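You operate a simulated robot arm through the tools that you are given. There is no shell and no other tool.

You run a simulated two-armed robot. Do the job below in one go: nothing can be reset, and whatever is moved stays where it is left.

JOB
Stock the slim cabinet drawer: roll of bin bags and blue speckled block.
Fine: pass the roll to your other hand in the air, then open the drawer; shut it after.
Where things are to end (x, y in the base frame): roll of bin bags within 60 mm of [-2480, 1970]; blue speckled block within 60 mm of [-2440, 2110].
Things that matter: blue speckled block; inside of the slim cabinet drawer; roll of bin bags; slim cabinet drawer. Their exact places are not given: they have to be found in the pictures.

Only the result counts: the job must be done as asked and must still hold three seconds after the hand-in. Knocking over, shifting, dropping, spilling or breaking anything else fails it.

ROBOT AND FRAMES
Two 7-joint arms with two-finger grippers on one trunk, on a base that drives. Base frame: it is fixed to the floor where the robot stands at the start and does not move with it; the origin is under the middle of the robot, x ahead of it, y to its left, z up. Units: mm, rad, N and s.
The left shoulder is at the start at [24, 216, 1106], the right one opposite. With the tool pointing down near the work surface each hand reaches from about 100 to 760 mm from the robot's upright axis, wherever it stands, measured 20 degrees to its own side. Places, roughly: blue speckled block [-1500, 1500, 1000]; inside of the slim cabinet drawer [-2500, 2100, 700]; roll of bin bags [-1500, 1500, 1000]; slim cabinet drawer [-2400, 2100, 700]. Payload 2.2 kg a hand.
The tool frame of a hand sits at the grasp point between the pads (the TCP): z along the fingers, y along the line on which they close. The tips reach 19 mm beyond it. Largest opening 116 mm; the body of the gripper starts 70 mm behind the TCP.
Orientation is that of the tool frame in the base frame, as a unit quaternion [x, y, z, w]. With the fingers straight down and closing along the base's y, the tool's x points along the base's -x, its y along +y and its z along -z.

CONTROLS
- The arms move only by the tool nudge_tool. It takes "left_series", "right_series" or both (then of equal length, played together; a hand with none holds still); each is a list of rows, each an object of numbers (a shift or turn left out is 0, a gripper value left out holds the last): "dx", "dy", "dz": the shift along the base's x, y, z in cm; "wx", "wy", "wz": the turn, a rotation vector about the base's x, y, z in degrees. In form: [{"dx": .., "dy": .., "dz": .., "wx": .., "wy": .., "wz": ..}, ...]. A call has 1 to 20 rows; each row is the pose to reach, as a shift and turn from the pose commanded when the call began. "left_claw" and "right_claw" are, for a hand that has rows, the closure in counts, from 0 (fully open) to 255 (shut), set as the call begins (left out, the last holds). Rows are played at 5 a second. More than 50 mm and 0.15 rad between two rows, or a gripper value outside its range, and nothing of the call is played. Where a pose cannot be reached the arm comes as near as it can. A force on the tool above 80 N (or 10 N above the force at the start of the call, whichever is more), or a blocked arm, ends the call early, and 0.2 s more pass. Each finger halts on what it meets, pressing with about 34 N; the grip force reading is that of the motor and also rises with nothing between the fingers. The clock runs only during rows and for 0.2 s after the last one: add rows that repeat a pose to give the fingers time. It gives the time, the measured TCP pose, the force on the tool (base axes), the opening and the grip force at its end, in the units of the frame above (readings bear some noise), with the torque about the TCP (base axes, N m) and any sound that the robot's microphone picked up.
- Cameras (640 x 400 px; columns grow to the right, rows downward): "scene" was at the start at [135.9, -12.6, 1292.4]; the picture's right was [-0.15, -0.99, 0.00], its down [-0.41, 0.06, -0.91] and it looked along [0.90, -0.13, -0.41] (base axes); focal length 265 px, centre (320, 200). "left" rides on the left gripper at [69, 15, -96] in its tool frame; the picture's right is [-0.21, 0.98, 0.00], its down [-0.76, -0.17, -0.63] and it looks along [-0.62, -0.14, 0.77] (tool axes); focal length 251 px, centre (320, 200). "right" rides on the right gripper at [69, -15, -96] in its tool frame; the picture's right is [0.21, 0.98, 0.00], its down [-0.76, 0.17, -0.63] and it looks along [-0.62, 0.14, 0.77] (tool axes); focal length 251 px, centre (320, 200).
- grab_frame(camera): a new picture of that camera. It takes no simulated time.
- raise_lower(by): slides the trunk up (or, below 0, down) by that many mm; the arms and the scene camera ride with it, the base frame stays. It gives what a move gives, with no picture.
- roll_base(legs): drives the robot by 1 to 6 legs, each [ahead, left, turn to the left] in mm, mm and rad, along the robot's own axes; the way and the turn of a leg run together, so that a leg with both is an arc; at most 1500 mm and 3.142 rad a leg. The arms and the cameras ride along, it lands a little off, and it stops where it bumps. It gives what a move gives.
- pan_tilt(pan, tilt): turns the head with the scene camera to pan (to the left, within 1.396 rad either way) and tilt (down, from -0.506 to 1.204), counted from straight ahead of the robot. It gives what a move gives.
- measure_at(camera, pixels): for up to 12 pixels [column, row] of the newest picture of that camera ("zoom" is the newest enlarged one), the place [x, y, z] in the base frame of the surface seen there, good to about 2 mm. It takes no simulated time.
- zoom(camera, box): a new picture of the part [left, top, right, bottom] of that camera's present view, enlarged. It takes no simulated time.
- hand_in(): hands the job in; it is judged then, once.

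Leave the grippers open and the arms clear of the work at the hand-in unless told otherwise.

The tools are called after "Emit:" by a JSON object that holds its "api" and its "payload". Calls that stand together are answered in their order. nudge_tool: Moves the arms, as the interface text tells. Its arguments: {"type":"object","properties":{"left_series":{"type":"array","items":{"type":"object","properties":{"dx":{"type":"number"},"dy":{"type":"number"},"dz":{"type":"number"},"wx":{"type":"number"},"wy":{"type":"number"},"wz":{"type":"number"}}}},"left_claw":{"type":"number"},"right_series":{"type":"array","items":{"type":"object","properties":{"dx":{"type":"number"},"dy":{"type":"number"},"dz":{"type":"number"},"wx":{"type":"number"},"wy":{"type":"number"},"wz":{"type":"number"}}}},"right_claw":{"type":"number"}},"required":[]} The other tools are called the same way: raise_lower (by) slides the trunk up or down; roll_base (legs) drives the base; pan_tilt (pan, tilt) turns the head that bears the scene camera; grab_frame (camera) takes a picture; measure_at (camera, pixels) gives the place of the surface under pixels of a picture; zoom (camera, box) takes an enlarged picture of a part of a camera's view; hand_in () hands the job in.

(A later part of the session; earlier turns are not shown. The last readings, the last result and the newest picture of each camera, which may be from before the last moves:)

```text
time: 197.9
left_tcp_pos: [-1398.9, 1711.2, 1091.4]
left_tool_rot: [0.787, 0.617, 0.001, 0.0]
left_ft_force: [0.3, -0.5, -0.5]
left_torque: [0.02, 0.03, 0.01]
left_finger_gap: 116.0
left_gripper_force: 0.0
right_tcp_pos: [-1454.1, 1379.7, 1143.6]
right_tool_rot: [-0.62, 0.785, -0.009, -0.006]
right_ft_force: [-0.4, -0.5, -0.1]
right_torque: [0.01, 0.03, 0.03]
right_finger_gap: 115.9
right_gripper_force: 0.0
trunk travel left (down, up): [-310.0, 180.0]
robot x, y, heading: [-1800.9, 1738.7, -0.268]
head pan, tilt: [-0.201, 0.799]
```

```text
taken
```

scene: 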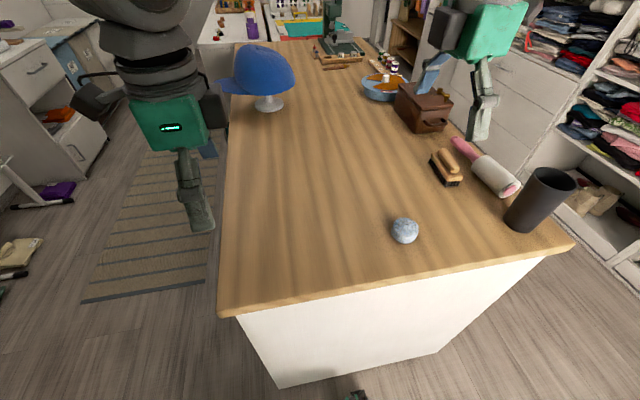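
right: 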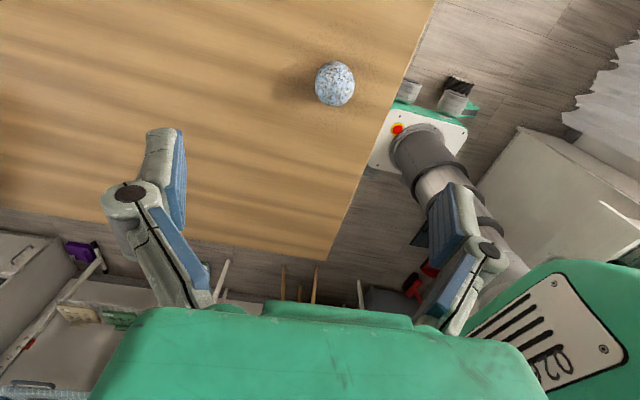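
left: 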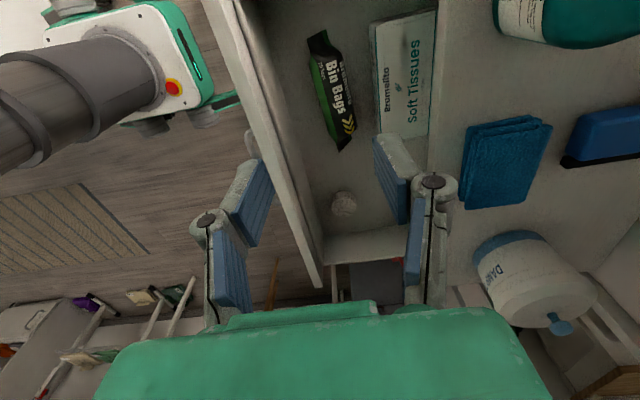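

The block is at (404,230) in scene and (335,83) in the right view, nearly beneath the right hand. I measure it.

Emit:
{"api": "measure_at", "payload": {"camera": "right", "pixels": [[335, 83], [316, 83], [353, 83], [335, 63], [335, 103], [335, 92], [325, 75], [345, 75]]}}

Emit:
{"api": "measure_at", "payload": {"camera": "scene", "pixels": [[404, 222], [404, 228], [404, 238], [393, 230], [415, 230], [430, 260]]}}

Emit:
{"api": "zoom", "payload": {"camera": "right", "box": [280, 40, 400, 130]}}

```text
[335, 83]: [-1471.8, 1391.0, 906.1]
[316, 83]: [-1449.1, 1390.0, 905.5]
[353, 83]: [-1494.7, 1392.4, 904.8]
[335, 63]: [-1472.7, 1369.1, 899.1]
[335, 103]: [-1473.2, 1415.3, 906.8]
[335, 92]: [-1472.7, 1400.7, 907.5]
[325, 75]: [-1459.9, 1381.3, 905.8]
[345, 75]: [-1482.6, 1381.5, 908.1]
```

```text
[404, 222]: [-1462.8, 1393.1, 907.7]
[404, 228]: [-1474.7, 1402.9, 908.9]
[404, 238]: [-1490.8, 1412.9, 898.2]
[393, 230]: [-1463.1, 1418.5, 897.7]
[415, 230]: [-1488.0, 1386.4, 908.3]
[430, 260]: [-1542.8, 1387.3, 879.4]
```

```text
4.44 times, centred on (340, 85) of right
```

zoom: 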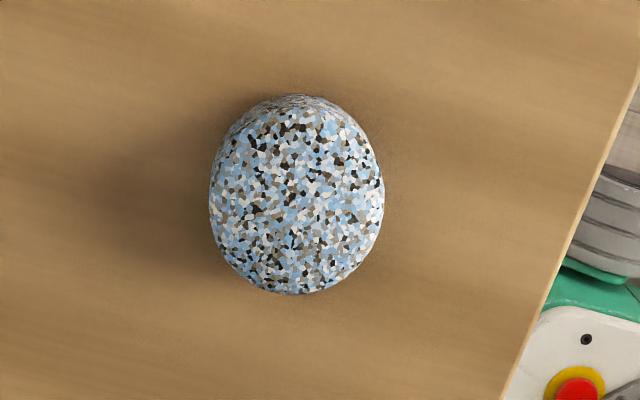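

Block centre ≈(-1472,1394), top z≈908, about 46 mm across. I lower the trunk 120 mm (so the arm stays comfortable), then align over it.

Emit:
{"api": "raise_lower", "payload": {"by": -120}}

Emit:
{"api": "nudge_tool", "payload": {"right_series": [{"dx": -0.6, "dy": 0.5}, {"dx": -1.2, "dy": 0.95}, {"dx": -1.8, "dy": 1.43}, {"dx": -1.8, "dy": 1.43, "dz": -1.0}, {"dx": -1.8, "dy": 1.43, "dz": -2.0}, {"dx": -1.8, "dy": 1.43, "dz": -3.0}, {"dx": -1.8, "dy": 1.43, "dz": -4.0}, {"dx": -1.8, "dy": 1.43, "dz": -5.0}, {"dx": -1.8, "dy": 1.43, "dz": -5.0}], "right_claw": 0}}

Emit:
{"api": "grab_frame", "payload": {"camera": "right"}}

Emit:
{"api": "grab_frame", "payload": {"camera": "scene"}}

```text
time: 199.4
left_tcp_pos: [-1399.2, 1705.5, 971.9]
left_tool_rot: [0.787, 0.617, 0.002, -0.001]
left_ft_force: [-0.4, -0.5, 0.0]
left_torque: [-0.01, 0.0, 0.01]
left_finger_gap: 115.8
left_gripper_force: 0.0
right_tcp_pos: [-1456.4, 1375.2, 1023.1]
right_tool_rot: [-0.62, 0.785, -0.008, -0.005]
right_ft_force: [0.2, 0.6, -0.9]
right_torque: [0.03, 0.01, 0.01]
right_finger_gap: 116.1
right_gripper_force: 0.1
trunk travel left (down, up): [-190.0, 300.0]
robot x, y, heading: [-1801.4, 1739.8, -0.268]
head pan, tilt: [-0.201, 0.799]
```

```text
time: 201.4
left_tcp_pos: [-1399.9, 1706.6, 971.2]
left_tool_rot: [0.787, 0.617, 0.002, 0.0]
left_ft_force: [0.1, 0.5, 0.4]
left_torque: [0.01, 0.0, 0.01]
left_finger_gap: 116.0
left_gripper_force: 0.0
right_tcp_pos: [-1472.9, 1388.6, 973.4]
right_tool_rot: [-0.618, 0.786, -0.007, 0.001]
right_ft_force: [0.1, 0.0, 0.4]
right_torque: [0.02, -0.01, -0.01]
right_finger_gap: 116.1
right_gripper_force: 0.0
trunk travel left (down, up): [-190.0, 300.0]
robot x, y, heading: [-1799.4, 1739.6, -0.266]
head pan, tilt: [-0.201, 0.799]
```

```text
taken
```

right: 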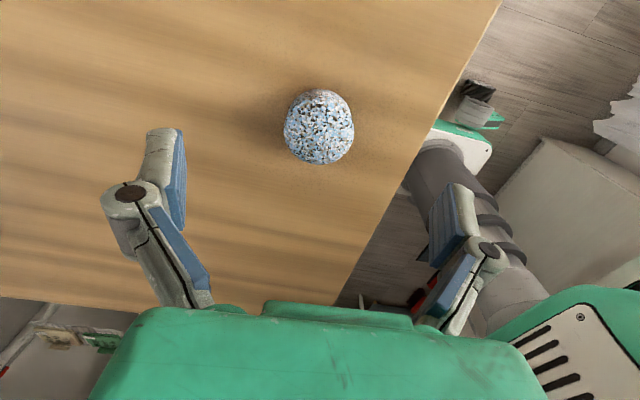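

```text
taken
```

scene: 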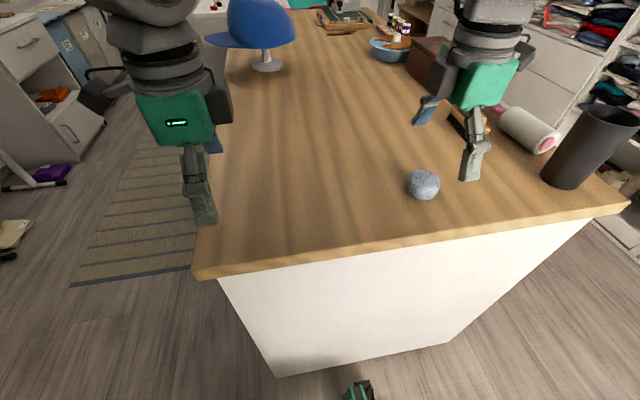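

The block is just ahead of the gripper's grasp line. Before going down I check the brush behind the hand ((460,118), (488,125)) and the roller for clearance, and re-measure the block.

Emit:
{"api": "measure_at", "payload": {"camera": "scene", "pixels": [[457, 120], [488, 127], [492, 118], [450, 110], [423, 178], [423, 185], [412, 184], [435, 184], [423, 195], [520, 140]]}}

Emit:
{"api": "measure_at", "payload": {"camera": "right", "pixels": [[320, 130], [286, 130], [352, 130], [320, 110], [320, 155], [320, 163]]}}

```text
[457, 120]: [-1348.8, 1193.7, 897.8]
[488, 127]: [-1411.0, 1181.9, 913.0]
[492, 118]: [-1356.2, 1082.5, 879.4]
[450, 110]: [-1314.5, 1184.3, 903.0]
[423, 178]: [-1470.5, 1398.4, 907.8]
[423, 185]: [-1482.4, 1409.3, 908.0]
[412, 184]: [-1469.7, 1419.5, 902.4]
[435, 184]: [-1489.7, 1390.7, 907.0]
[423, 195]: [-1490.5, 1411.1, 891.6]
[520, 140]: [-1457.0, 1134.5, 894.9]
```

```text
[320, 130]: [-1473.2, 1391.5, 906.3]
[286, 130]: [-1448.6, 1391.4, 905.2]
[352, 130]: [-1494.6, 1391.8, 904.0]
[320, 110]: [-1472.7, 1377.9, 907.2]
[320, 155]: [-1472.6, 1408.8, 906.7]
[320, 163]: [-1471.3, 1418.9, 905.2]
```

Brush is 190 mm away: clear. Block centre (-1472,1394). I shift 5 mm and descend to z≈902.

Emit:
{"api": "nudge_tool", "payload": {"right_series": [{"dx": 0.1, "dy": 0.5, "dz": -0.8}, {"dx": 0.1, "dy": 0.5, "dz": -1.8}, {"dx": 0.1, "dy": 0.5, "dz": -2.8}, {"dx": 0.1, "dy": 0.5, "dz": -3.8}, {"dx": 0.1, "dy": 0.5, "dz": -4.8}, {"dx": 0.1, "dy": 0.5, "dz": -5.8}, {"dx": 0.1, "dy": 0.5, "dz": -6.6}, {"dx": 0.1, "dy": 0.5, "dz": -7.1}, {"dx": 0.1, "dy": 0.5, "dz": -7.1}, {"dx": 0.1, "dy": 0.5, "dz": -7.1}]}}

Emit:
{"api": "grab_frame", "payload": {"camera": "right"}}

```text
time: 203.6
left_tcp_pos: [-1400.4, 1707.7, 971.5]
left_tool_rot: [0.787, 0.617, 0.002, 0.0]
left_ft_force: [0.4, 0.1, 0.4]
left_torque: [0.01, -0.01, -0.04]
left_finger_gap: 116.0
left_gripper_force: 0.2
right_tcp_pos: [-1470.8, 1393.5, 906.4]
right_tool_rot: [-0.616, 0.788, -0.005, 0.007]
right_ft_force: [0.8, 0.4, -0.2]
right_torque: [0.0, 0.01, 0.01]
right_finger_gap: 116.0
right_gripper_force: 0.1
trunk travel left (down, up): [-190.0, 300.0]
robot x, y, heading: [-1804.6, 1739.9, -0.262]
head pan, tilt: [-0.201, 0.799]
```

```text
taken
```

right: 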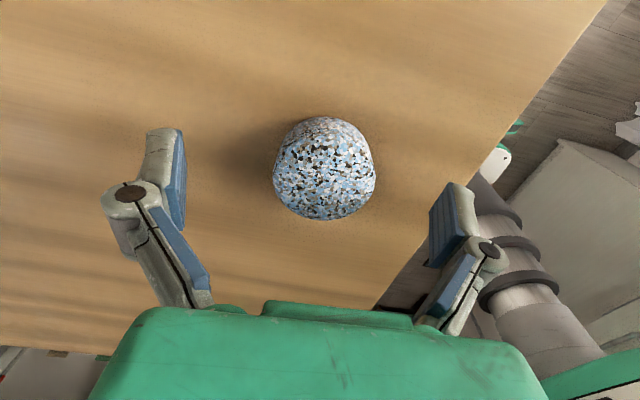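

Centred between the fingers. I lower 4 mm more and close the right gripper.

Emit:
{"api": "nudge_tool", "payload": {"right_series": [{"dz": -0.2}, {"dz": -0.4}, {"dz": -0.4}]}}

Emit:
{"api": "nudge_tool", "payload": {"right_series": [{}, {}, {}, {}, {}], "right_claw": 255}}

Emit:
{"api": "grab_frame", "payload": {"camera": "right"}}

```text
time: 204.4
left_tcp_pos: [-1399.9, 1706.9, 972.5]
left_tool_rot: [0.787, 0.617, 0.002, -0.001]
left_ft_force: [-0.1, 0.4, 0.3]
left_torque: [0.01, -0.02, 0.0]
left_finger_gap: 115.9
left_gripper_force: 0.1
right_tcp_pos: [-1470.1, 1393.9, 903.7]
right_tool_rot: [-0.616, 0.788, -0.005, 0.007]
right_ft_force: [-0.1, -0.4, 0.4]
right_torque: [-0.02, -0.01, 0.01]
right_finger_gap: 115.8
right_gripper_force: 0.0
trunk travel left (down, up): [-190.0, 300.0]
robot x, y, heading: [-1801.3, 1737.7, -0.269]
head pan, tilt: [-0.201, 0.799]
```

```text
time: 205.6
left_tcp_pos: [-1400.1, 1706.5, 971.4]
left_tool_rot: [0.787, 0.617, 0.001, 0.0]
left_ft_force: [0.0, 0.0, -0.2]
left_torque: [0.0, 0.01, 0.01]
left_finger_gap: 115.8
left_gripper_force: 0.0
right_tcp_pos: [-1471.3, 1394.5, 901.5]
right_tool_rot: [-0.615, 0.788, -0.004, 0.007]
right_ft_force: [3.0, -3.1, 15.8]
right_torque: [-0.02, 0.26, 0.06]
right_finger_gap: 48.9
right_gripper_force: 33.6
trunk travel left (down, up): [-190.0, 300.0]
robot x, y, heading: [-1801.8, 1739.6, -0.264]
head pan, tilt: [-0.201, 0.799]
```

```text
taken
```

right: 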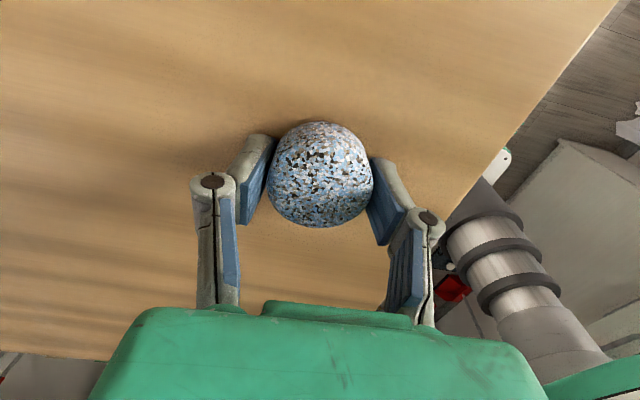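

The block is held (gap 48.9 mm, 33.6 N). I lift by raising the trunk 200 mm.

Emit:
{"api": "raise_lower", "payload": {"by": 200}}

Emit:
{"api": "grab_frame", "payload": {"camera": "right"}}

Emit:
{"api": "grab_frame", "payload": {"camera": "scene"}}

```text
time: 207.8
left_tcp_pos: [-1399.4, 1706.8, 1172.4]
left_tool_rot: [0.787, 0.617, 0.002, -0.001]
left_ft_force: [-0.4, 0.2, 0.0]
left_torque: [-0.04, 0.03, -0.01]
left_finger_gap: 115.9
left_gripper_force: 0.1
right_tcp_pos: [-1472.5, 1393.2, 1098.5]
right_tool_rot: [-0.615, 0.788, 0.0, 0.005]
right_ft_force: [-0.3, -0.2, -0.4]
right_torque: [-0.01, -0.03, 0.0]
right_finger_gap: 48.7
right_gripper_force: 33.6
trunk travel left (down, up): [-390.0, 100.0]
robot x, y, heading: [-1802.9, 1733.8, -0.262]
head pan, tilt: [-0.201, 0.799]
```

```text
taken
```

right: 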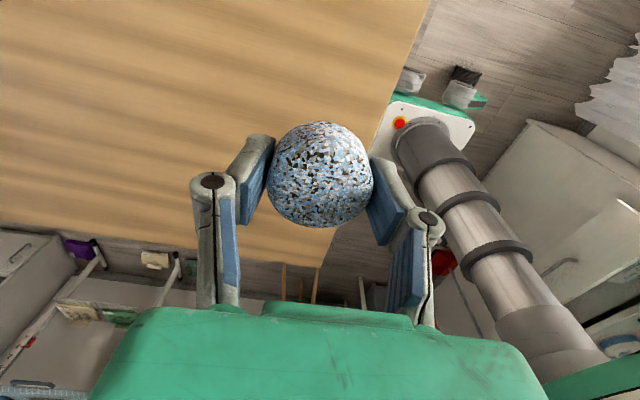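

```text
taken
```

scene: 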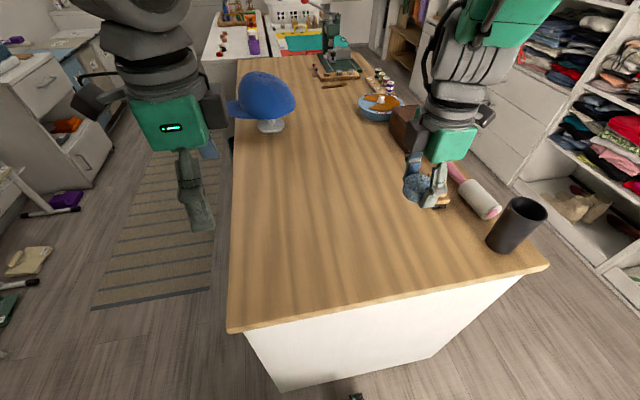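

The block is held at z≈1098. I turn left by 3.12 rad to face the cabinet again.

Emit:
{"api": "roll_base", "payload": {"legs": [[0, 0, 1.562], [0, 0, 1.562]]}}

Emit:
{"api": "pan_tilt", "payload": {"pan": -0.1, "tilt": 0.85}}

Emit:
{"api": "grab_frame", "payload": {"camera": "scene"}}

```text
time: 215.9
left_tcp_pos: [-2203.4, 1761.1, 1172.5]
left_tool_rot: [-0.634, 0.773, -0.003, -0.005]
left_ft_force: [0.2, 1.1, -0.3]
left_torque: [0.02, 0.0, 0.0]
left_finger_gap: 115.9
left_gripper_force: 0.1
right_tcp_pos: [-2145.1, 2074.6, 1097.6]
right_tool_rot: [0.774, 0.633, -0.008, -0.001]
right_ft_force: [-0.5, -0.1, 0.2]
right_torque: [-0.06, 0.03, 0.0]
right_finger_gap: 49.1
right_gripper_force: 34.2
trunk travel left (down, up): [-390.0, 100.0]
robot x, y, heading: [-1801.7, 1742.0, 2.916]
head pan, tilt: [-0.201, 0.799]
```

```text
time: 216.6
left_tcp_pos: [-2202.8, 1750.3, 1172.0]
left_tool_rot: [-0.634, 0.773, 0.0, -0.001]
left_ft_force: [0.4, -1.0, 0.2]
left_torque: [0.03, -0.01, 0.02]
left_finger_gap: 116.2
left_gripper_force: 0.1
right_tcp_pos: [-2145.4, 2064.6, 1103.1]
right_tool_rot: [0.773, 0.634, -0.005, -0.004]
right_ft_force: [-0.4, 0.3, -1.1]
right_torque: [0.0, 0.01, 0.03]
right_finger_gap: 49.5
right_gripper_force: 33.8
trunk travel left (down, up): [-390.0, 100.0]
robot x, y, heading: [-1801.8, 1737.1, 2.921]
head pan, tilt: [-0.099, 0.85]
```

```text
taken
```

scene: 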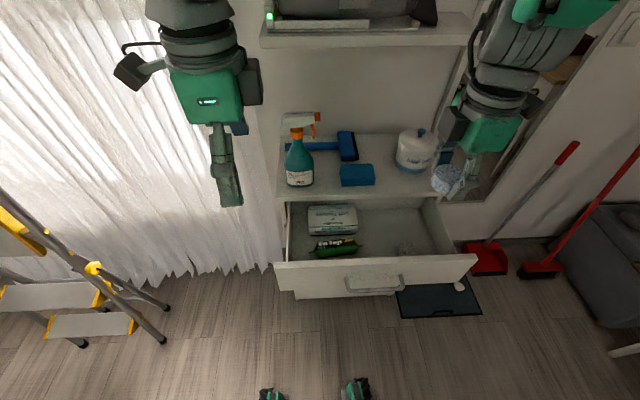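

I over-turned by 0.06 rad; I correct that with a small turn and then zoom on the drawer.

Emit:
{"api": "roll_base", "payload": {"legs": [[0, 0, -0.06]]}}

Emit:
{"api": "nudge_tool", "payload": {"left_series": [{}, {}, {}, {}, {}]}}

Emit:
{"api": "zoom", "payload": {"camera": "scene", "box": [260, 180, 500, 320]}}

Emit:
{"api": "measure_at", "payload": {"camera": "zoom", "pixels": [[320, 230], [320, 200], [60, 240], [580, 210], [380, 180], [320, 255], [120, 180], [240, 170], [180, 185], [330, 130], [470, 150], [350, 120]]}}

```text
time: 217.4
left_tcp_pos: [-2199.4, 1774.1, 1172.2]
left_tool_rot: [-0.611, 0.791, 0.001, -0.001]
left_ft_force: [-0.1, 0.2, -0.1]
left_torque: [0.01, -0.01, 0.03]
left_finger_gap: 115.7
left_gripper_force: 0.0
right_tcp_pos: [-2124.0, 2086.1, 1101.6]
right_tool_rot: [0.792, 0.61, -0.007, -0.003]
right_ft_force: [0.0, 0.5, -0.5]
right_torque: [0.0, 0.01, 0.02]
right_finger_gap: 49.2
right_gripper_force: 34.5
trunk travel left (down, up): [-390.0, 100.0]
robot x, y, heading: [-1802.1, 1739.5, 2.858]
head pan, tilt: [-0.099, 0.85]
```

```text
time: 218.6
left_tcp_pos: [-2197.2, 1777.0, 1173.7]
left_tool_rot: [-0.611, 0.792, 0.002, -0.004]
left_ft_force: [0.4, 0.1, -0.3]
left_torque: [-0.02, 0.04, -0.05]
left_finger_gap: 116.1
left_gripper_force: 0.1
right_tcp_pos: [-2122.5, 2086.2, 1102.6]
right_tool_rot: [0.792, 0.61, -0.008, -0.004]
right_ft_force: [-0.8, 0.0, -1.6]
right_torque: [0.0, -0.01, -0.01]
right_finger_gap: 49.2
right_gripper_force: 34.3
trunk travel left (down, up): [-390.0, 100.0]
robot x, y, heading: [-1802.5, 1736.5, 2.86]
head pan, tilt: [-0.099, 0.85]
```

```text
2.67 times, centred on (380, 250) of scene
```

zoom: 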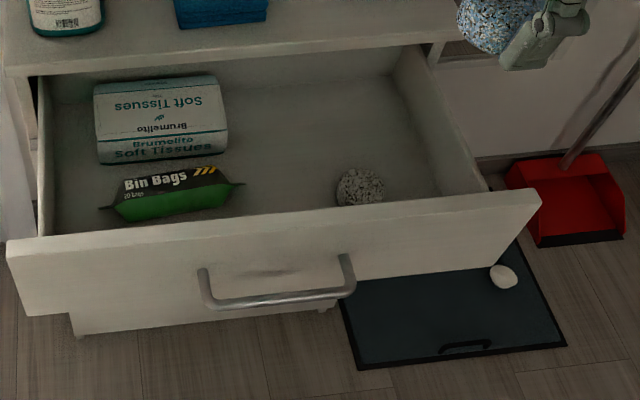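

```text
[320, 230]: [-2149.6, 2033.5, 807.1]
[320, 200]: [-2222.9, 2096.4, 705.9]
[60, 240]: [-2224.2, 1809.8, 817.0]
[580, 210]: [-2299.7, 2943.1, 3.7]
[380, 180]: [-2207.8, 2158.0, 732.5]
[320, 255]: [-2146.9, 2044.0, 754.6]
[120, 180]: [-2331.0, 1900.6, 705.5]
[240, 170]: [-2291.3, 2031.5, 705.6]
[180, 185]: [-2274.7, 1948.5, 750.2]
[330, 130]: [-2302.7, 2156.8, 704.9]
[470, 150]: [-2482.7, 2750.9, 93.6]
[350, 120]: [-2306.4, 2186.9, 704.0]
```

The drawer is still open 209 mm; the block's place is now ≈(-2239,2054), between the roll's tip and the beige block. I check the roll's right tip and beige block edge, and move the right hand above the place at height.

Emit:
{"api": "measure_at", "payload": {"camera": "zoom", "pixels": [[240, 184], [232, 184], [225, 180], [338, 188], [345, 180], [383, 190], [360, 172], [360, 200]]}}

Emit:
{"api": "nudge_tool", "payload": {"right_series": [{"dx": -1.0, "dy": -0.28}, {"dx": -2.0, "dy": -0.55}, {"dx": -3.1, "dy": -0.83}, {"dx": -4.1, "dy": -1.1}, {"dx": -5.2, "dy": -1.4}, {"dx": -6.2, "dy": -1.65}, {"dx": -7.2, "dy": -1.95}, {"dx": -8.3, "dy": -2.2}, {"dx": -9.3, "dy": -2.5}, {"dx": -10.3, "dy": -2.8}, {"dx": -11.35, "dy": -3.05}, {"dx": -11.35, "dy": -3.05}, {"dx": -11.35, "dy": -3.05}]}}

```text
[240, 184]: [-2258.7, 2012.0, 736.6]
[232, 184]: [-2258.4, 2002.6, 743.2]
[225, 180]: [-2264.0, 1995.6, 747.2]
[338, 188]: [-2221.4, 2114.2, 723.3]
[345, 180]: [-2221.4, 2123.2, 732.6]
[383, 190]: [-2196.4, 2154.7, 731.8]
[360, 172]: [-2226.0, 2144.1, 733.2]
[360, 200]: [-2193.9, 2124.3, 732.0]
```

```text
time: 221.4
left_tcp_pos: [-2197.9, 1777.7, 1174.2]
left_tool_rot: [-0.61, 0.792, 0.001, -0.005]
left_ft_force: [-0.1, 0.6, -0.1]
left_torque: [0.0, 0.0, 0.02]
left_finger_gap: 116.1
left_gripper_force: 0.0
right_tcp_pos: [-2240.3, 2066.9, 1117.9]
right_tool_rot: [0.8, 0.599, -0.034, 0.002]
right_ft_force: [-0.9, -0.2, -0.6]
right_torque: [0.05, 0.02, 0.0]
right_finger_gap: 49.1
right_gripper_force: 34.3
trunk travel left (down, up): [-390.0, 100.0]
robot x, y, heading: [-1800.6, 1738.6, 2.855]
head pan, tilt: [-0.099, 0.85]
```

The right hand is above the place. I lower the trunk 220 mm to bring it to about z=898.

Emit:
{"api": "raise_lower", "payload": {"by": -220}}

Emit:
{"api": "nudge_tool", "payload": {"right_series": [{}, {}, {}]}}

Emit:
{"api": "grab_frame", "payload": {"camera": "right"}}

Emit:
{"api": "grab_frame", "payload": {"camera": "scene"}}

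```text
time: 223.8
left_tcp_pos: [-2197.0, 1777.5, 953.7]
left_tool_rot: [-0.611, 0.792, 0.001, -0.004]
left_ft_force: [0.3, -0.1, 0.3]
left_torque: [0.0, -0.01, -0.02]
left_finger_gap: 115.9
left_gripper_force: 0.0
right_tcp_pos: [-2237.3, 2067.4, 891.0]
right_tool_rot: [0.802, 0.596, -0.032, 0.008]
right_ft_force: [-0.4, -0.3, -0.7]
right_torque: [-0.03, -0.01, -0.02]
right_finger_gap: 49.0
right_gripper_force: 33.9
trunk travel left (down, up): [-170.0, 320.0]
robot x, y, heading: [-1802.0, 1741.6, 2.858]
head pan, tilt: [-0.099, 0.85]
```

```text
time: 224.6
left_tcp_pos: [-2197.9, 1776.8, 954.0]
left_tool_rot: [-0.61, 0.792, 0.001, -0.004]
left_ft_force: [0.9, 0.6, -0.5]
left_torque: [0.01, 0.02, -0.02]
left_finger_gap: 116.4
left_gripper_force: 0.0
right_tcp_pos: [-2237.9, 2067.2, 890.0]
right_tool_rot: [0.803, 0.596, -0.032, 0.009]
right_ft_force: [0.2, 0.2, -0.7]
right_torque: [0.0, -0.04, 0.03]
right_finger_gap: 49.3
right_gripper_force: 33.8
trunk travel left (down, up): [-170.0, 320.0]
robot x, y, heading: [-1801.4, 1737.0, 2.861]
head pan, tilt: [-0.099, 0.85]
```

```text
taken
```

right: 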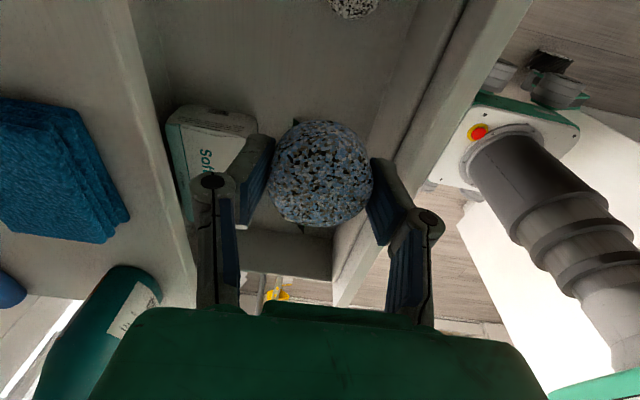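

```text
taken
```

scene: 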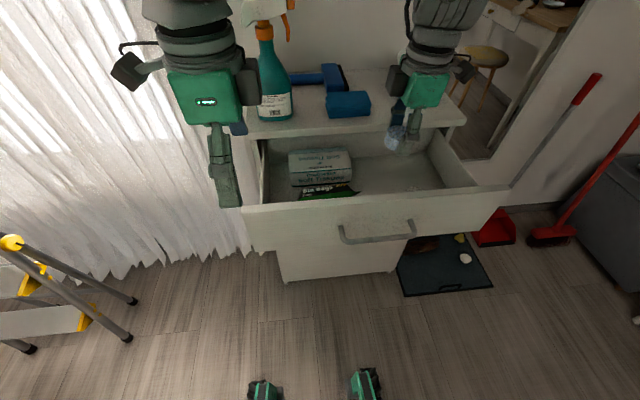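

The block hangs above the free spot. I level the slight tilt, shift 11 mm and descend to z≈765.

Emit:
{"api": "nudge_tool", "payload": {"right_series": [{"dx": 0.04, "dy": -0.3, "dz": -1.0, "wx": 0.8, "wy": -0.6}, {"dx": 0.08, "dy": -0.6, "dz": -2.0, "wx": 1.5, "wy": -1.2}, {"dx": 0.12, "dy": -0.9, "dz": -3.0, "wx": 2.3, "wy": -1.8}, {"dx": 0.16, "dy": -1.1, "dz": -4.0, "wx": 3.0, "wy": -2.3}, {"dx": 0.16, "dy": -1.1, "dz": -5.0, "wx": 3.0, "wy": -2.3}, {"dx": 0.16, "dy": -1.1, "dz": -6.0, "wx": 3.0, "wy": -2.3}, {"dx": 0.16, "dy": -1.1, "dz": -7.0, "wx": 3.0, "wy": -2.3}, {"dx": 0.16, "dy": -1.1, "dz": -8.0, "wx": 3.0, "wy": -2.3}, {"dx": 0.16, "dy": -1.1, "dz": -9.0, "wx": 3.0, "wy": -2.3}, {"dx": 0.16, "dy": -1.1, "dz": -10.0, "wx": 3.0, "wy": -2.3}, {"dx": 0.16, "dy": -1.1, "dz": -11.0, "wx": 3.0, "wy": -2.3}, {"dx": 0.16, "dy": -1.1, "dz": -12.0, "wx": 3.0, "wy": -2.3}, {"dx": 0.16, "dy": -1.1, "dz": -12.5, "wx": 3.0, "wy": -2.3}, {"dx": 0.16, "dy": -1.1, "dz": -12.5, "wx": 3.0, "wy": -2.3}]}}

Emit:
{"api": "grab_frame", "payload": {"camera": "right"}}

Emit:
{"api": "zoom", "payload": {"camera": "scene", "box": [230, 110, 510, 290]}}

```text
time: 227.6
left_tcp_pos: [-2197.3, 1777.4, 955.0]
left_tool_rot: [-0.611, 0.792, 0.001, -0.004]
left_ft_force: [0.4, 0.1, -0.4]
left_torque: [0.01, 0.01, -0.01]
left_finger_gap: 116.1
left_gripper_force: 0.2
right_tcp_pos: [-2236.5, 2054.0, 760.6]
right_tool_rot: [0.803, 0.596, 0.012, -0.001]
right_ft_force: [0.3, 0.0, -1.7]
right_torque: [-0.02, -0.04, -0.01]
right_finger_gap: 49.0
right_gripper_force: 34.6
trunk travel left (down, up): [-170.0, 320.0]
robot x, y, heading: [-1799.8, 1736.9, 2.859]
head pan, tilt: [-0.099, 0.85]
```

```text
taken
```

right: 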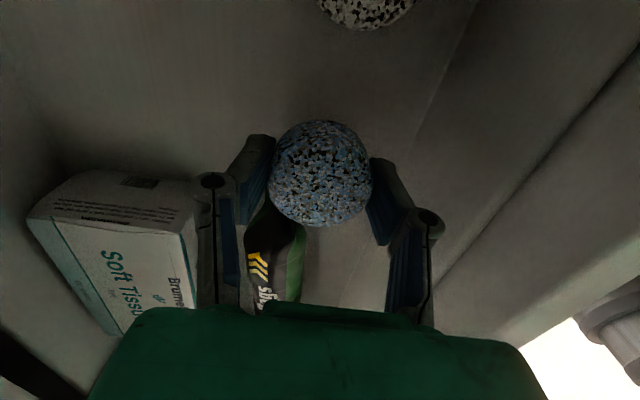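

```text
2.22 times, centred on (370, 200) of scene
```

zoom: 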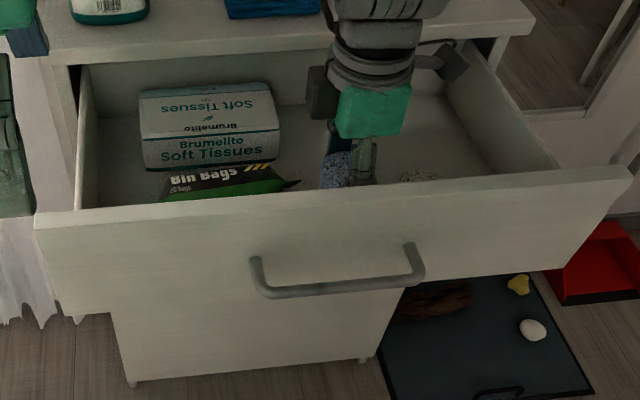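

All clear: block between the roll's tip and the beige block. I lower 31 mm to the drawer floor.

Emit:
{"api": "nudge_tool", "payload": {"right_series": [{"dz": -0.6}, {"dz": -1.2}, {"dz": -1.8}, {"dz": -2.3}, {"dz": -2.7}, {"dz": -3.0}, {"dz": -3.1}, {"dz": -3.1}]}}

```text
time: 229.4
left_tcp_pos: [-2196.5, 1776.4, 954.5]
left_tool_rot: [-0.611, 0.792, 0.002, -0.004]
left_ft_force: [-0.2, 0.4, 0.0]
left_torque: [0.01, 0.01, 0.0]
left_finger_gap: 115.9
left_gripper_force: 0.2
right_tcp_pos: [-2236.1, 2050.0, 729.0]
right_tool_rot: [0.8, 0.6, 0.016, -0.007]
right_ft_force: [-1.8, -2.8, 8.7]
right_torque: [-0.25, 0.18, 0.0]
right_finger_gap: 48.9
right_gripper_force: 34.1
trunk travel left (down, up): [-170.0, 320.0]
robot x, y, heading: [-1800.2, 1739.3, 2.86]
head pan, tilt: [-0.099, 0.85]
```

The block touches the floor (8.7 N upward). I open the right gripper to about 66 mm.

Emit:
{"api": "nudge_tool", "payload": {"right_series": [{}, {}, {}, {}], "right_claw": 112}}

Emit:
{"api": "grab_frame", "payload": {"camera": "right"}}

```text
time: 230.4
left_tcp_pos: [-2197.4, 1777.1, 953.6]
left_tool_rot: [-0.611, 0.791, 0.002, -0.004]
left_ft_force: [-0.9, -0.4, 0.3]
left_torque: [-0.02, 0.0, 0.04]
left_finger_gap: 116.0
left_gripper_force: 0.0
right_tcp_pos: [-2234.5, 2052.0, 724.9]
right_tool_rot: [0.8, 0.6, 0.018, -0.005]
right_ft_force: [0.2, -0.3, -0.2]
right_torque: [0.02, 0.05, 0.03]
right_finger_gap: 65.0
right_gripper_force: 0.0
trunk travel left (down, up): [-170.0, 320.0]
robot x, y, heading: [-1799.7, 1741.4, 2.86]
head pan, tilt: [-0.099, 0.85]
```

```text
taken
```

right: 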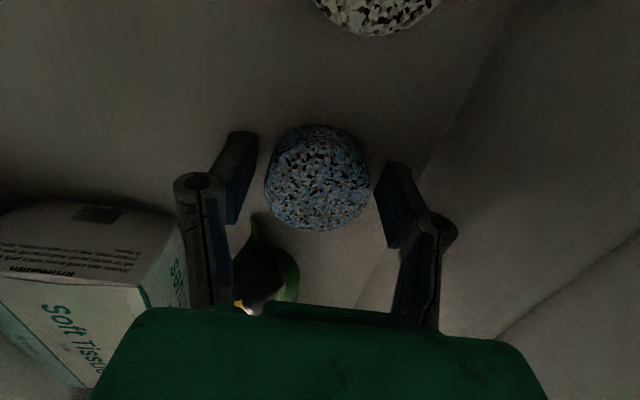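

The block stands free. I lift straight out by raising the trunk 170 mm.

Emit:
{"api": "raise_lower", "payload": {"by": 170}}

Emit:
{"api": "grab_frame", "payload": {"camera": "right"}}

Emit:
{"api": "grab_frame", "payload": {"camera": "scene"}}

```text
time: 232.3
left_tcp_pos: [-2196.8, 1776.8, 1123.5]
left_tool_rot: [-0.611, 0.792, 0.002, -0.004]
left_ft_force: [-0.7, -0.9, 1.1]
left_torque: [-0.03, 0.0, 0.02]
left_finger_gap: 115.9
left_gripper_force: 0.1
right_tcp_pos: [-2234.5, 2051.7, 895.6]
right_tool_rot: [0.799, 0.6, 0.018, -0.004]
right_ft_force: [0.1, 0.5, -0.3]
right_torque: [0.0, 0.04, 0.02]
right_finger_gap: 65.2
right_gripper_force: 0.1
trunk travel left (down, up): [-340.0, 150.0]
robot x, y, heading: [-1799.0, 1737.7, 2.861]
head pan, tilt: [-0.099, 0.85]
```

```text
taken
```

right: 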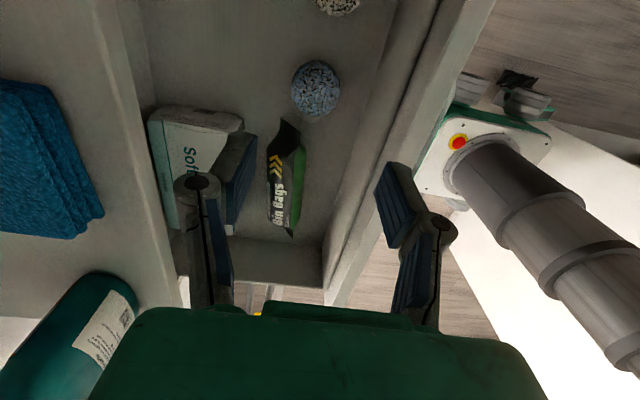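

```text
taken
```

scene: 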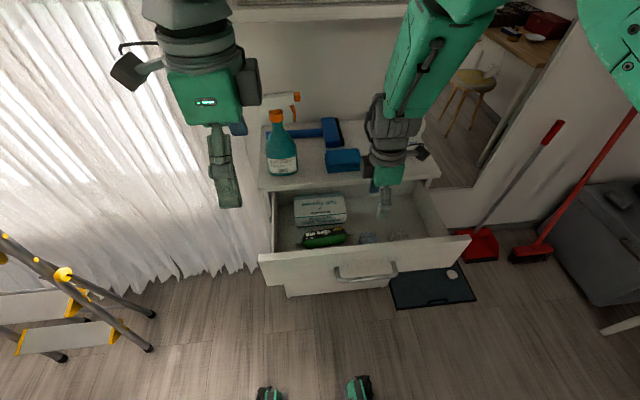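

Both objects lie in the drawer: the roll at (285,170) and the block at (316,88) in the right view. I measure them.

Emit:
{"api": "measure_at", "payload": {"camera": "right", "pixels": [[316, 88], [296, 88], [336, 88], [316, 68], [316, 110], [285, 125], [283, 160], [285, 195], [290, 230], [440, 60], [420, 130], [235, 120]]}}

Emit:
{"api": "zoom", "payload": {"camera": "scene", "box": [250, 160, 480, 310]}}

```text
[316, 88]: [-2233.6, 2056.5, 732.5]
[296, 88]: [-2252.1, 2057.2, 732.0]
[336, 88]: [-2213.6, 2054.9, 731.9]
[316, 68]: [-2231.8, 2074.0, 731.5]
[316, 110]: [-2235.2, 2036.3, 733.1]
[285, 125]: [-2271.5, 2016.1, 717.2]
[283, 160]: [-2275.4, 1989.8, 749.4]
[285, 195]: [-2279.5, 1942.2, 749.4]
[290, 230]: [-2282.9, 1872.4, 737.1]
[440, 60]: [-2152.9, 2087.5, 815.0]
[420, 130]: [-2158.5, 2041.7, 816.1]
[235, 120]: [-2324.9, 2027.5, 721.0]
```

```text
2.67 times, centred on (365, 235) of scene
```

zoom: 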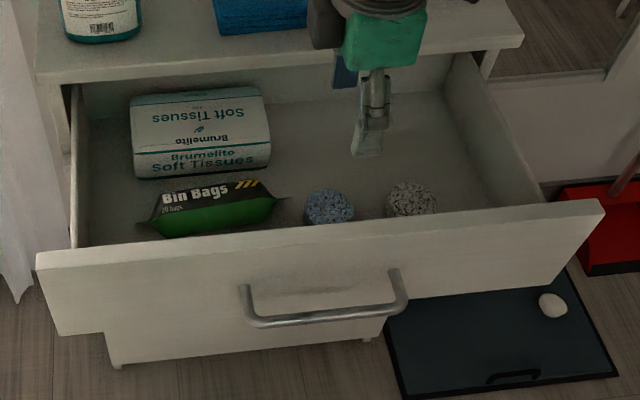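

Block centre ≈(-2233,2056) → closed ≈(-2434,2112), 6 mm off; roll → ≈(-2479,1998), 28 mm off. Both good. To shut the drawer I turn the right hand back −90° about z (so it is slim toward the cabinet) with closed fingers.

Emit:
{"api": "nudge_tool", "payload": {"right_series": [{"dz": 0.5, "wz": -6.5}, {"dz": 1.0, "wz": -13}, {"dz": 1.5, "wz": -19.5}, {"dz": 2.0, "wz": -26}, {"dz": 2.5, "wz": -32.5}, {"dz": 3.0, "wz": -39}, {"dz": 3.5, "wz": -45.5}, {"dz": 4.0, "wz": -52}, {"dz": 4.5, "wz": -58.5}, {"dz": 5.0, "wz": -65}, {"dz": 5.0, "wz": -71.5}, {"dz": 5.0, "wz": -78}, {"dz": 5.0, "wz": -84}, {"dz": 5.0, "wz": -90}, {"dz": 5.0, "wz": -90}], "right_claw": 255}}

Emit:
{"api": "grab_frame", "payload": {"camera": "scene"}}

Emit:
{"api": "grab_frame", "payload": {"camera": "right"}}

```text
time: 235.5
left_tcp_pos: [-2196.3, 1777.4, 1123.8]
left_tool_rot: [-0.611, 0.792, 0.001, -0.005]
left_ft_force: [0.4, -0.2, -0.4]
left_torque: [0.03, 0.02, -0.03]
left_finger_gap: 116.0
left_gripper_force: 0.1
right_tcp_pos: [-2230.1, 2055.0, 937.5]
right_tool_rot: [0.988, -0.147, 0.035, 0.023]
right_ft_force: [0.2, -0.3, 0.2]
right_torque: [0.0, 0.0, 0.01]
right_finger_gap: 0.0
right_gripper_force: 28.7
trunk travel left (down, up): [-340.0, 150.0]
robot x, y, heading: [-1802.0, 1738.6, 2.863]
head pan, tilt: [-0.099, 0.85]
```

```text
taken
```

scene: 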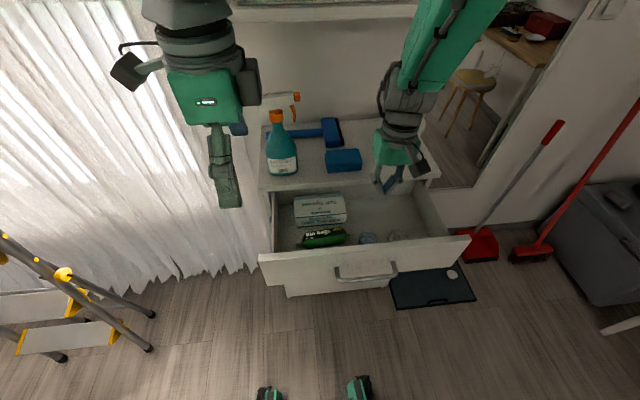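

```text
taken
```

right: 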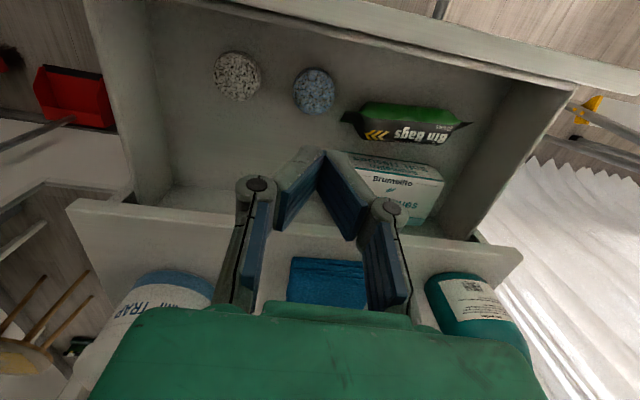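

The hand is slim toward the cabinet now. I measure the sponge, the jar and the cabinet's front edge to choose a safe pushing line.

Emit:
{"api": "measure_at", "payload": {"camera": "right", "pixels": [[290, 265], [362, 265], [325, 262], [325, 300], [170, 280], [205, 285], [130, 290], [440, 285], [505, 310], [240, 225], [100, 205], [290, 240]]}}

Emit:
{"api": "measure_at", "payload": {"camera": "scene", "pixels": [[343, 160], [327, 170], [360, 170], [415, 150], [345, 250], [300, 258], [440, 245], [395, 265], [340, 268]]}}

```text
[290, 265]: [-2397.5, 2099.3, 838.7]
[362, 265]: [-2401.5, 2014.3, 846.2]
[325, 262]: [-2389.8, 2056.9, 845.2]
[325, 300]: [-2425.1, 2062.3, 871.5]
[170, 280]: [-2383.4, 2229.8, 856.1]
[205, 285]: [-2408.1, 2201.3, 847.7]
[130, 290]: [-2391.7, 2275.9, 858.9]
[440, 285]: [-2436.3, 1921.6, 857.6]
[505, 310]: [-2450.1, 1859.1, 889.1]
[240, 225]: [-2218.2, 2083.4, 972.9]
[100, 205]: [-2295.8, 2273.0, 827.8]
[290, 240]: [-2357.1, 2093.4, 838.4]
```

```text
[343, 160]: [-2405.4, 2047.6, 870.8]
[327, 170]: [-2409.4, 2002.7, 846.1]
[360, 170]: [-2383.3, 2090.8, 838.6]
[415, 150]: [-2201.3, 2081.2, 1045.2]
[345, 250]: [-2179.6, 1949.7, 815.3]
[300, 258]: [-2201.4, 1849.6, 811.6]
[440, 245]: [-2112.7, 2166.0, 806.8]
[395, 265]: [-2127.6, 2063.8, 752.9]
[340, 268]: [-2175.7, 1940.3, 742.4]
```

Safe line: v≈1410, between the sponge (v≤1366, u≥2857) and the jar (v≥1465). I bring the right hand back in front of the drawer face (u≈2588, v≈1410) at height, tilting the tips 5° toward the cabinet.

Emit:
{"api": "nudge_tool", "payload": {"right_series": [{"dx": 1.0, "dy": 0.0, "wx": 0.4, "wy": 0.7}, {"dx": 2.0, "dy": 0.0, "wx": 0.8, "wy": 1.4}, {"dx": 3.0, "dy": 0.0, "wx": 1.1, "wy": 2.1}, {"dx": 4.0, "dy": 0.0, "wx": 1.5, "wy": 2.8}, {"dx": 5.0, "dy": 0.1, "wx": 1.9, "wy": 3.5}, {"dx": 6.0, "dy": 0.1, "wx": 2.3, "wy": 4.2}, {"dx": 7.0, "dy": 0.1, "wx": 2.6, "wy": 4.9}, {"dx": 8.0, "dy": 0.1, "wx": 3.0, "wy": 5.6}, {"dx": 9.0, "dy": 0.1, "wx": 3.4, "wy": 6.3}, {"dx": 10.0, "dy": 0.1, "wx": 3.8, "wy": 7.0}, {"dx": 11.0, "dy": 0.1, "wx": 4.1, "wy": 7.7}, {"dx": 11.9, "dy": 0.1, "wx": 4.5, "wy": 8.4}, {"dx": 11.9, "dy": 0.1, "wx": 4.5, "wy": 8.4}]}}

Emit:
{"api": "grab_frame", "payload": {"camera": "scene"}}

```text
time: 236.9
left_tcp_pos: [-2194.5, 1777.1, 1124.9]
left_tool_rot: [-0.611, 0.792, 0.002, -0.006]
left_ft_force: [0.6, 0.0, 0.1]
left_torque: [0.0, 0.0, 0.02]
left_finger_gap: 116.2
left_gripper_force: 0.1
right_tcp_pos: [-2135.0, 2043.4, 889.0]
right_tool_rot: [0.986, -0.151, 0.062, 0.018]
right_ft_force: [0.7, 0.1, 0.1]
right_torque: [-0.03, -0.02, 0.0]
right_finger_gap: 0.1
right_gripper_force: 28.8
trunk travel left (down, up): [-340.0, 150.0]
robot x, y, heading: [-1801.3, 1739.5, 2.86]
head pan, tilt: [-0.099, 0.85]
stopped in row 6 (right hand): the arm was blocked; the commanded pose is now the measured one
```

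```text
taken
```

scene: 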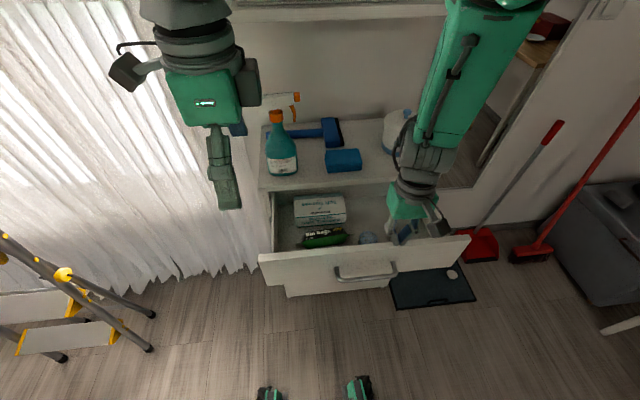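

The arm again folds at its near limit; it stands at (-2135,2043,889), just in front of the drawer face. Instead of pulling it nearer, I back the base 30 mm (rear clearance about 70 mm), let it settle, then lower the trunk.

Emit:
{"api": "roll_base", "payload": {"legs": [[-30, 0, 0]]}}

Emit:
{"api": "nudge_tool", "payload": {"left_series": [{}, {}, {}, {}, {}]}}

Emit:
{"api": "grab_frame", "payload": {"camera": "right"}}

```text
time: 237.7
left_tcp_pos: [-2170.4, 1768.8, 1122.5]
left_tool_rot: [-0.611, 0.792, 0.0, -0.004]
left_ft_force: [-0.1, -0.5, -0.4]
left_torque: [0.03, -0.02, 0.01]
left_finger_gap: 116.3
left_gripper_force: 0.0
right_tcp_pos: [-2109.5, 2035.4, 887.9]
right_tool_rot: [0.987, -0.15, 0.061, 0.021]
right_ft_force: [-0.3, -0.1, -0.3]
right_torque: [-0.02, -0.01, 0.02]
right_finger_gap: 0.0
right_gripper_force: 28.8
trunk travel left (down, up): [-340.0, 150.0]
robot x, y, heading: [-1775.2, 1727.0, 2.86]
head pan, tilt: [-0.099, 0.85]
```

```text
time: 238.9
left_tcp_pos: [-2162.1, 1767.7, 1125.4]
left_tool_rot: [-0.611, 0.792, 0.003, -0.006]
left_ft_force: [-0.1, -0.4, 0.5]
left_torque: [0.03, 0.02, -0.02]
left_finger_gap: 115.9
left_gripper_force: 0.2
right_tcp_pos: [-2103.3, 2033.6, 890.4]
right_tool_rot: [0.987, -0.151, 0.058, 0.019]
right_ft_force: [0.2, -0.6, -0.1]
right_torque: [-0.03, 0.01, -0.01]
right_finger_gap: 0.0
right_gripper_force: 28.3
trunk travel left (down, up): [-340.0, 150.0]
robot x, y, heading: [-1772.8, 1732.3, 2.861]
head pan, tilt: [-0.099, 0.85]
```

```text
taken
```

right: 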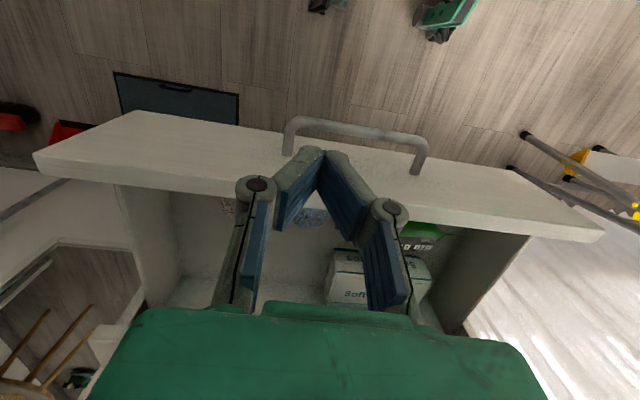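

The fingers are about 44 mm in front of the drawer face and above the handle level. I lower the trunk 80 mm so the tips reach z≈790, above the handle bar (757).

Emit:
{"api": "raise_lower", "payload": {"by": -80}}

Emit:
{"api": "grab_frame", "payload": {"camera": "right"}}

Emit:
{"api": "grab_frame", "payload": {"camera": "scene"}}

```text
time: 240.1
left_tcp_pos: [-2161.7, 1768.0, 1046.4]
left_tool_rot: [-0.611, 0.792, 0.003, -0.006]
left_ft_force: [-0.5, -0.2, 0.8]
left_torque: [0.01, -0.01, -0.02]
left_finger_gap: 116.1
left_gripper_force: 0.0
right_tcp_pos: [-2103.2, 2033.5, 811.2]
right_tool_rot: [0.987, -0.15, 0.059, 0.019]
right_ft_force: [0.9, -0.6, -0.1]
right_torque: [-0.02, 0.02, -0.01]
right_finger_gap: 0.0
right_gripper_force: 29.0
trunk travel left (down, up): [-260.0, 230.0]
robot x, y, heading: [-1773.9, 1730.3, 2.86]
head pan, tilt: [-0.099, 0.85]
```

```text
taken
```

right: 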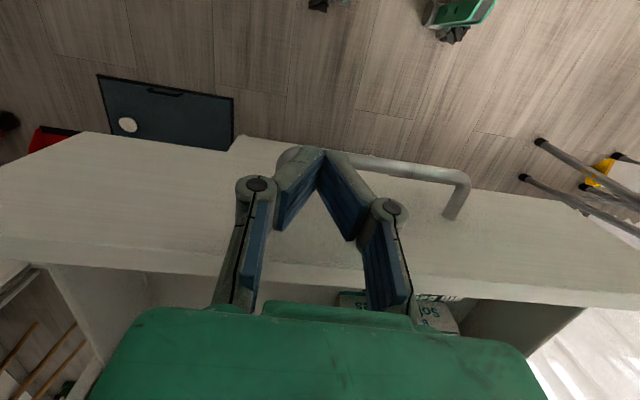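

```text
taken
```

scene: 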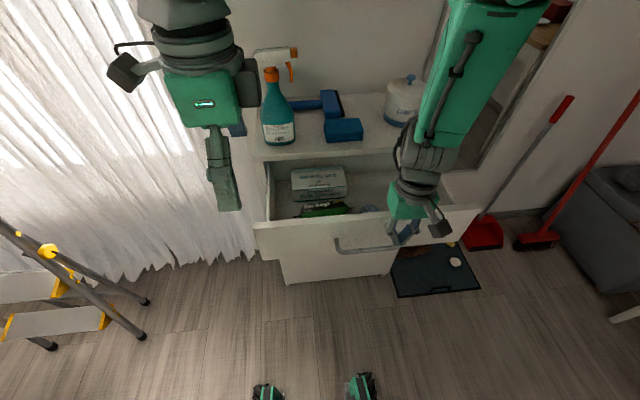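

The fingers stand before the face at z≈811. First a short approach of 30 mm while straightening the tilt and moving to v≈1403.

Emit:
{"api": "nudge_tool", "payload": {"right_series": [{"dx": -0.4, "dy": 0.3, "wx": 0.5, "wy": 1.0}, {"dx": -0.8, "dy": 0.6, "wx": 1.0, "wy": 2.0}, {"dx": -1.3, "dy": 1.0, "wx": 1.6, "wy": 3.2}, {"dx": -1.7, "dy": 1.3, "wx": 2.1, "wy": 4.2}, {"dx": -2.2, "dy": 1.7, "wx": 2.7, "wy": 5.4}, {"dx": -2.6, "dy": 2.0, "wx": 3.2, "wy": 6.4}, {"dx": -2.6, "dy": 2.0, "wx": 3.2, "wy": 6.4}]}}

Emit:
{"api": "grab_frame", "payload": {"camera": "right"}}

```text
time: 241.7
left_tcp_pos: [-2162.5, 1766.5, 1046.1]
left_tool_rot: [-0.611, 0.792, 0.003, -0.006]
left_ft_force: [-0.4, 0.0, 0.0]
left_torque: [0.01, 0.01, -0.02]
left_finger_gap: 116.0
left_gripper_force: 0.0
right_tcp_pos: [-2131.3, 2057.8, 812.5]
right_tool_rot: [0.986, -0.166, -0.003, 0.015]
right_ft_force: [0.4, 0.5, 0.5]
right_torque: [-0.01, 0.01, 0.0]
right_finger_gap: 0.0
right_gripper_force: 28.6
trunk travel left (down, up): [-260.0, 230.0]
robot x, y, heading: [-1773.0, 1727.9, 2.854]
head pan, tilt: [-0.099, 0.85]
```

```text
taken
```

right: 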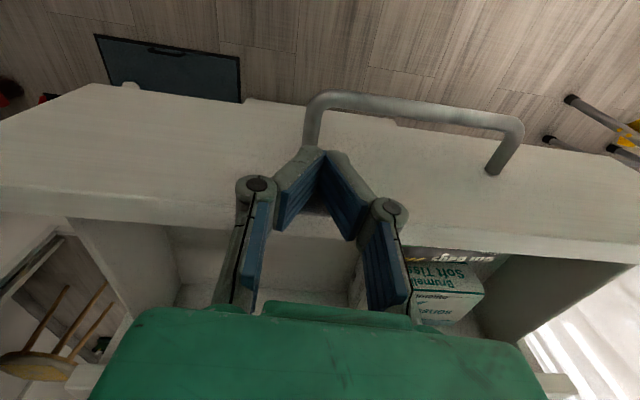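

The fingers are at the face (u≈2608). I push the drawer in slowly, 115 mm first.

Emit:
{"api": "nudge_tool", "payload": {"right_series": [{"dx": -0.3, "dy": 0.08, "dz": -0.3}, {"dx": -0.7, "dy": 0.2, "dz": -0.6}, {"dx": -1.2, "dy": 0.34, "dz": -0.8}, {"dx": -1.8, "dy": 0.5, "dz": -0.8}, {"dx": -2.4, "dy": 0.67, "dz": -0.8}, {"dx": -3.0, "dy": 0.84, "dz": -0.8}, {"dx": -3.6, "dy": 1.0, "dz": -0.8}, {"dx": -4.2, "dy": 1.18, "dz": -0.8}, {"dx": -4.8, "dy": 1.35, "dz": -0.8}, {"dx": -5.4, "dy": 1.5, "dz": -0.8}, {"dx": -6.0, "dy": 1.7, "dz": -0.8}, {"dx": -6.6, "dy": 1.85, "dz": -0.8}, {"dx": -7.2, "dy": 2.0, "dz": -0.8}, {"dx": -7.8, "dy": 2.2, "dz": -0.8}, {"dx": -8.4, "dy": 2.35, "dz": -0.8}, {"dx": -9.0, "dy": 2.5, "dz": -0.8}, {"dx": -9.6, "dy": 2.7, "dz": -0.8}, {"dx": -10.2, "dy": 2.86, "dz": -0.8}, {"dx": -10.7, "dy": 3.0, "dz": -0.8}, {"dx": -11.0, "dy": 3.1, "dz": -0.8}]}}

Emit:
{"api": "grab_frame", "payload": {"camera": "scene"}}

Emit:
{"api": "grab_frame", "payload": {"camera": "right"}}

```text
time: 245.9
left_tcp_pos: [-2161.3, 1767.7, 1046.2]
left_tool_rot: [-0.611, 0.792, 0.003, -0.005]
left_ft_force: [-0.2, -0.2, -0.1]
left_torque: [0.01, 0.02, 0.03]
left_finger_gap: 116.1
left_gripper_force: 0.1
right_tcp_pos: [-2239.8, 2087.0, 800.9]
right_tool_rot: [0.988, -0.152, -0.001, 0.001]
right_ft_force: [0.8, -0.3, 0.4]
right_torque: [0.01, 0.0, 0.03]
right_finger_gap: 0.0
right_gripper_force: 28.6
trunk travel left (down, up): [-260.0, 230.0]
robot x, y, heading: [-1772.6, 1726.5, 2.858]
head pan, tilt: [-0.099, 0.85]
```

```text
taken
```

scene: 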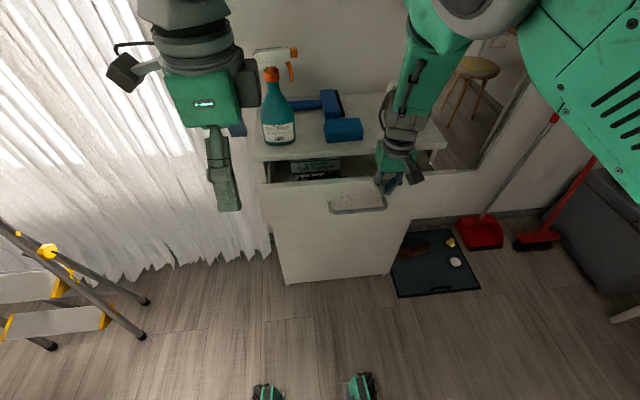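

```text
taken
```

right: 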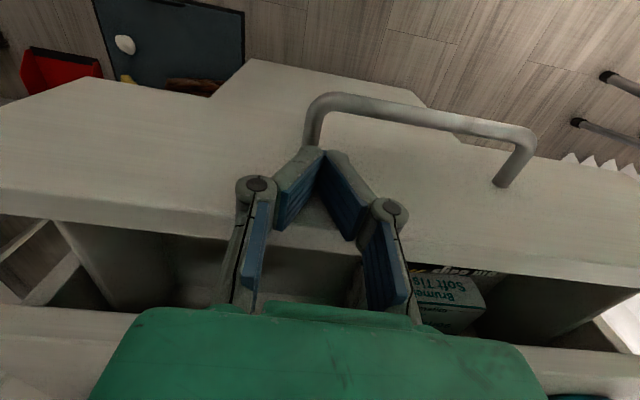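

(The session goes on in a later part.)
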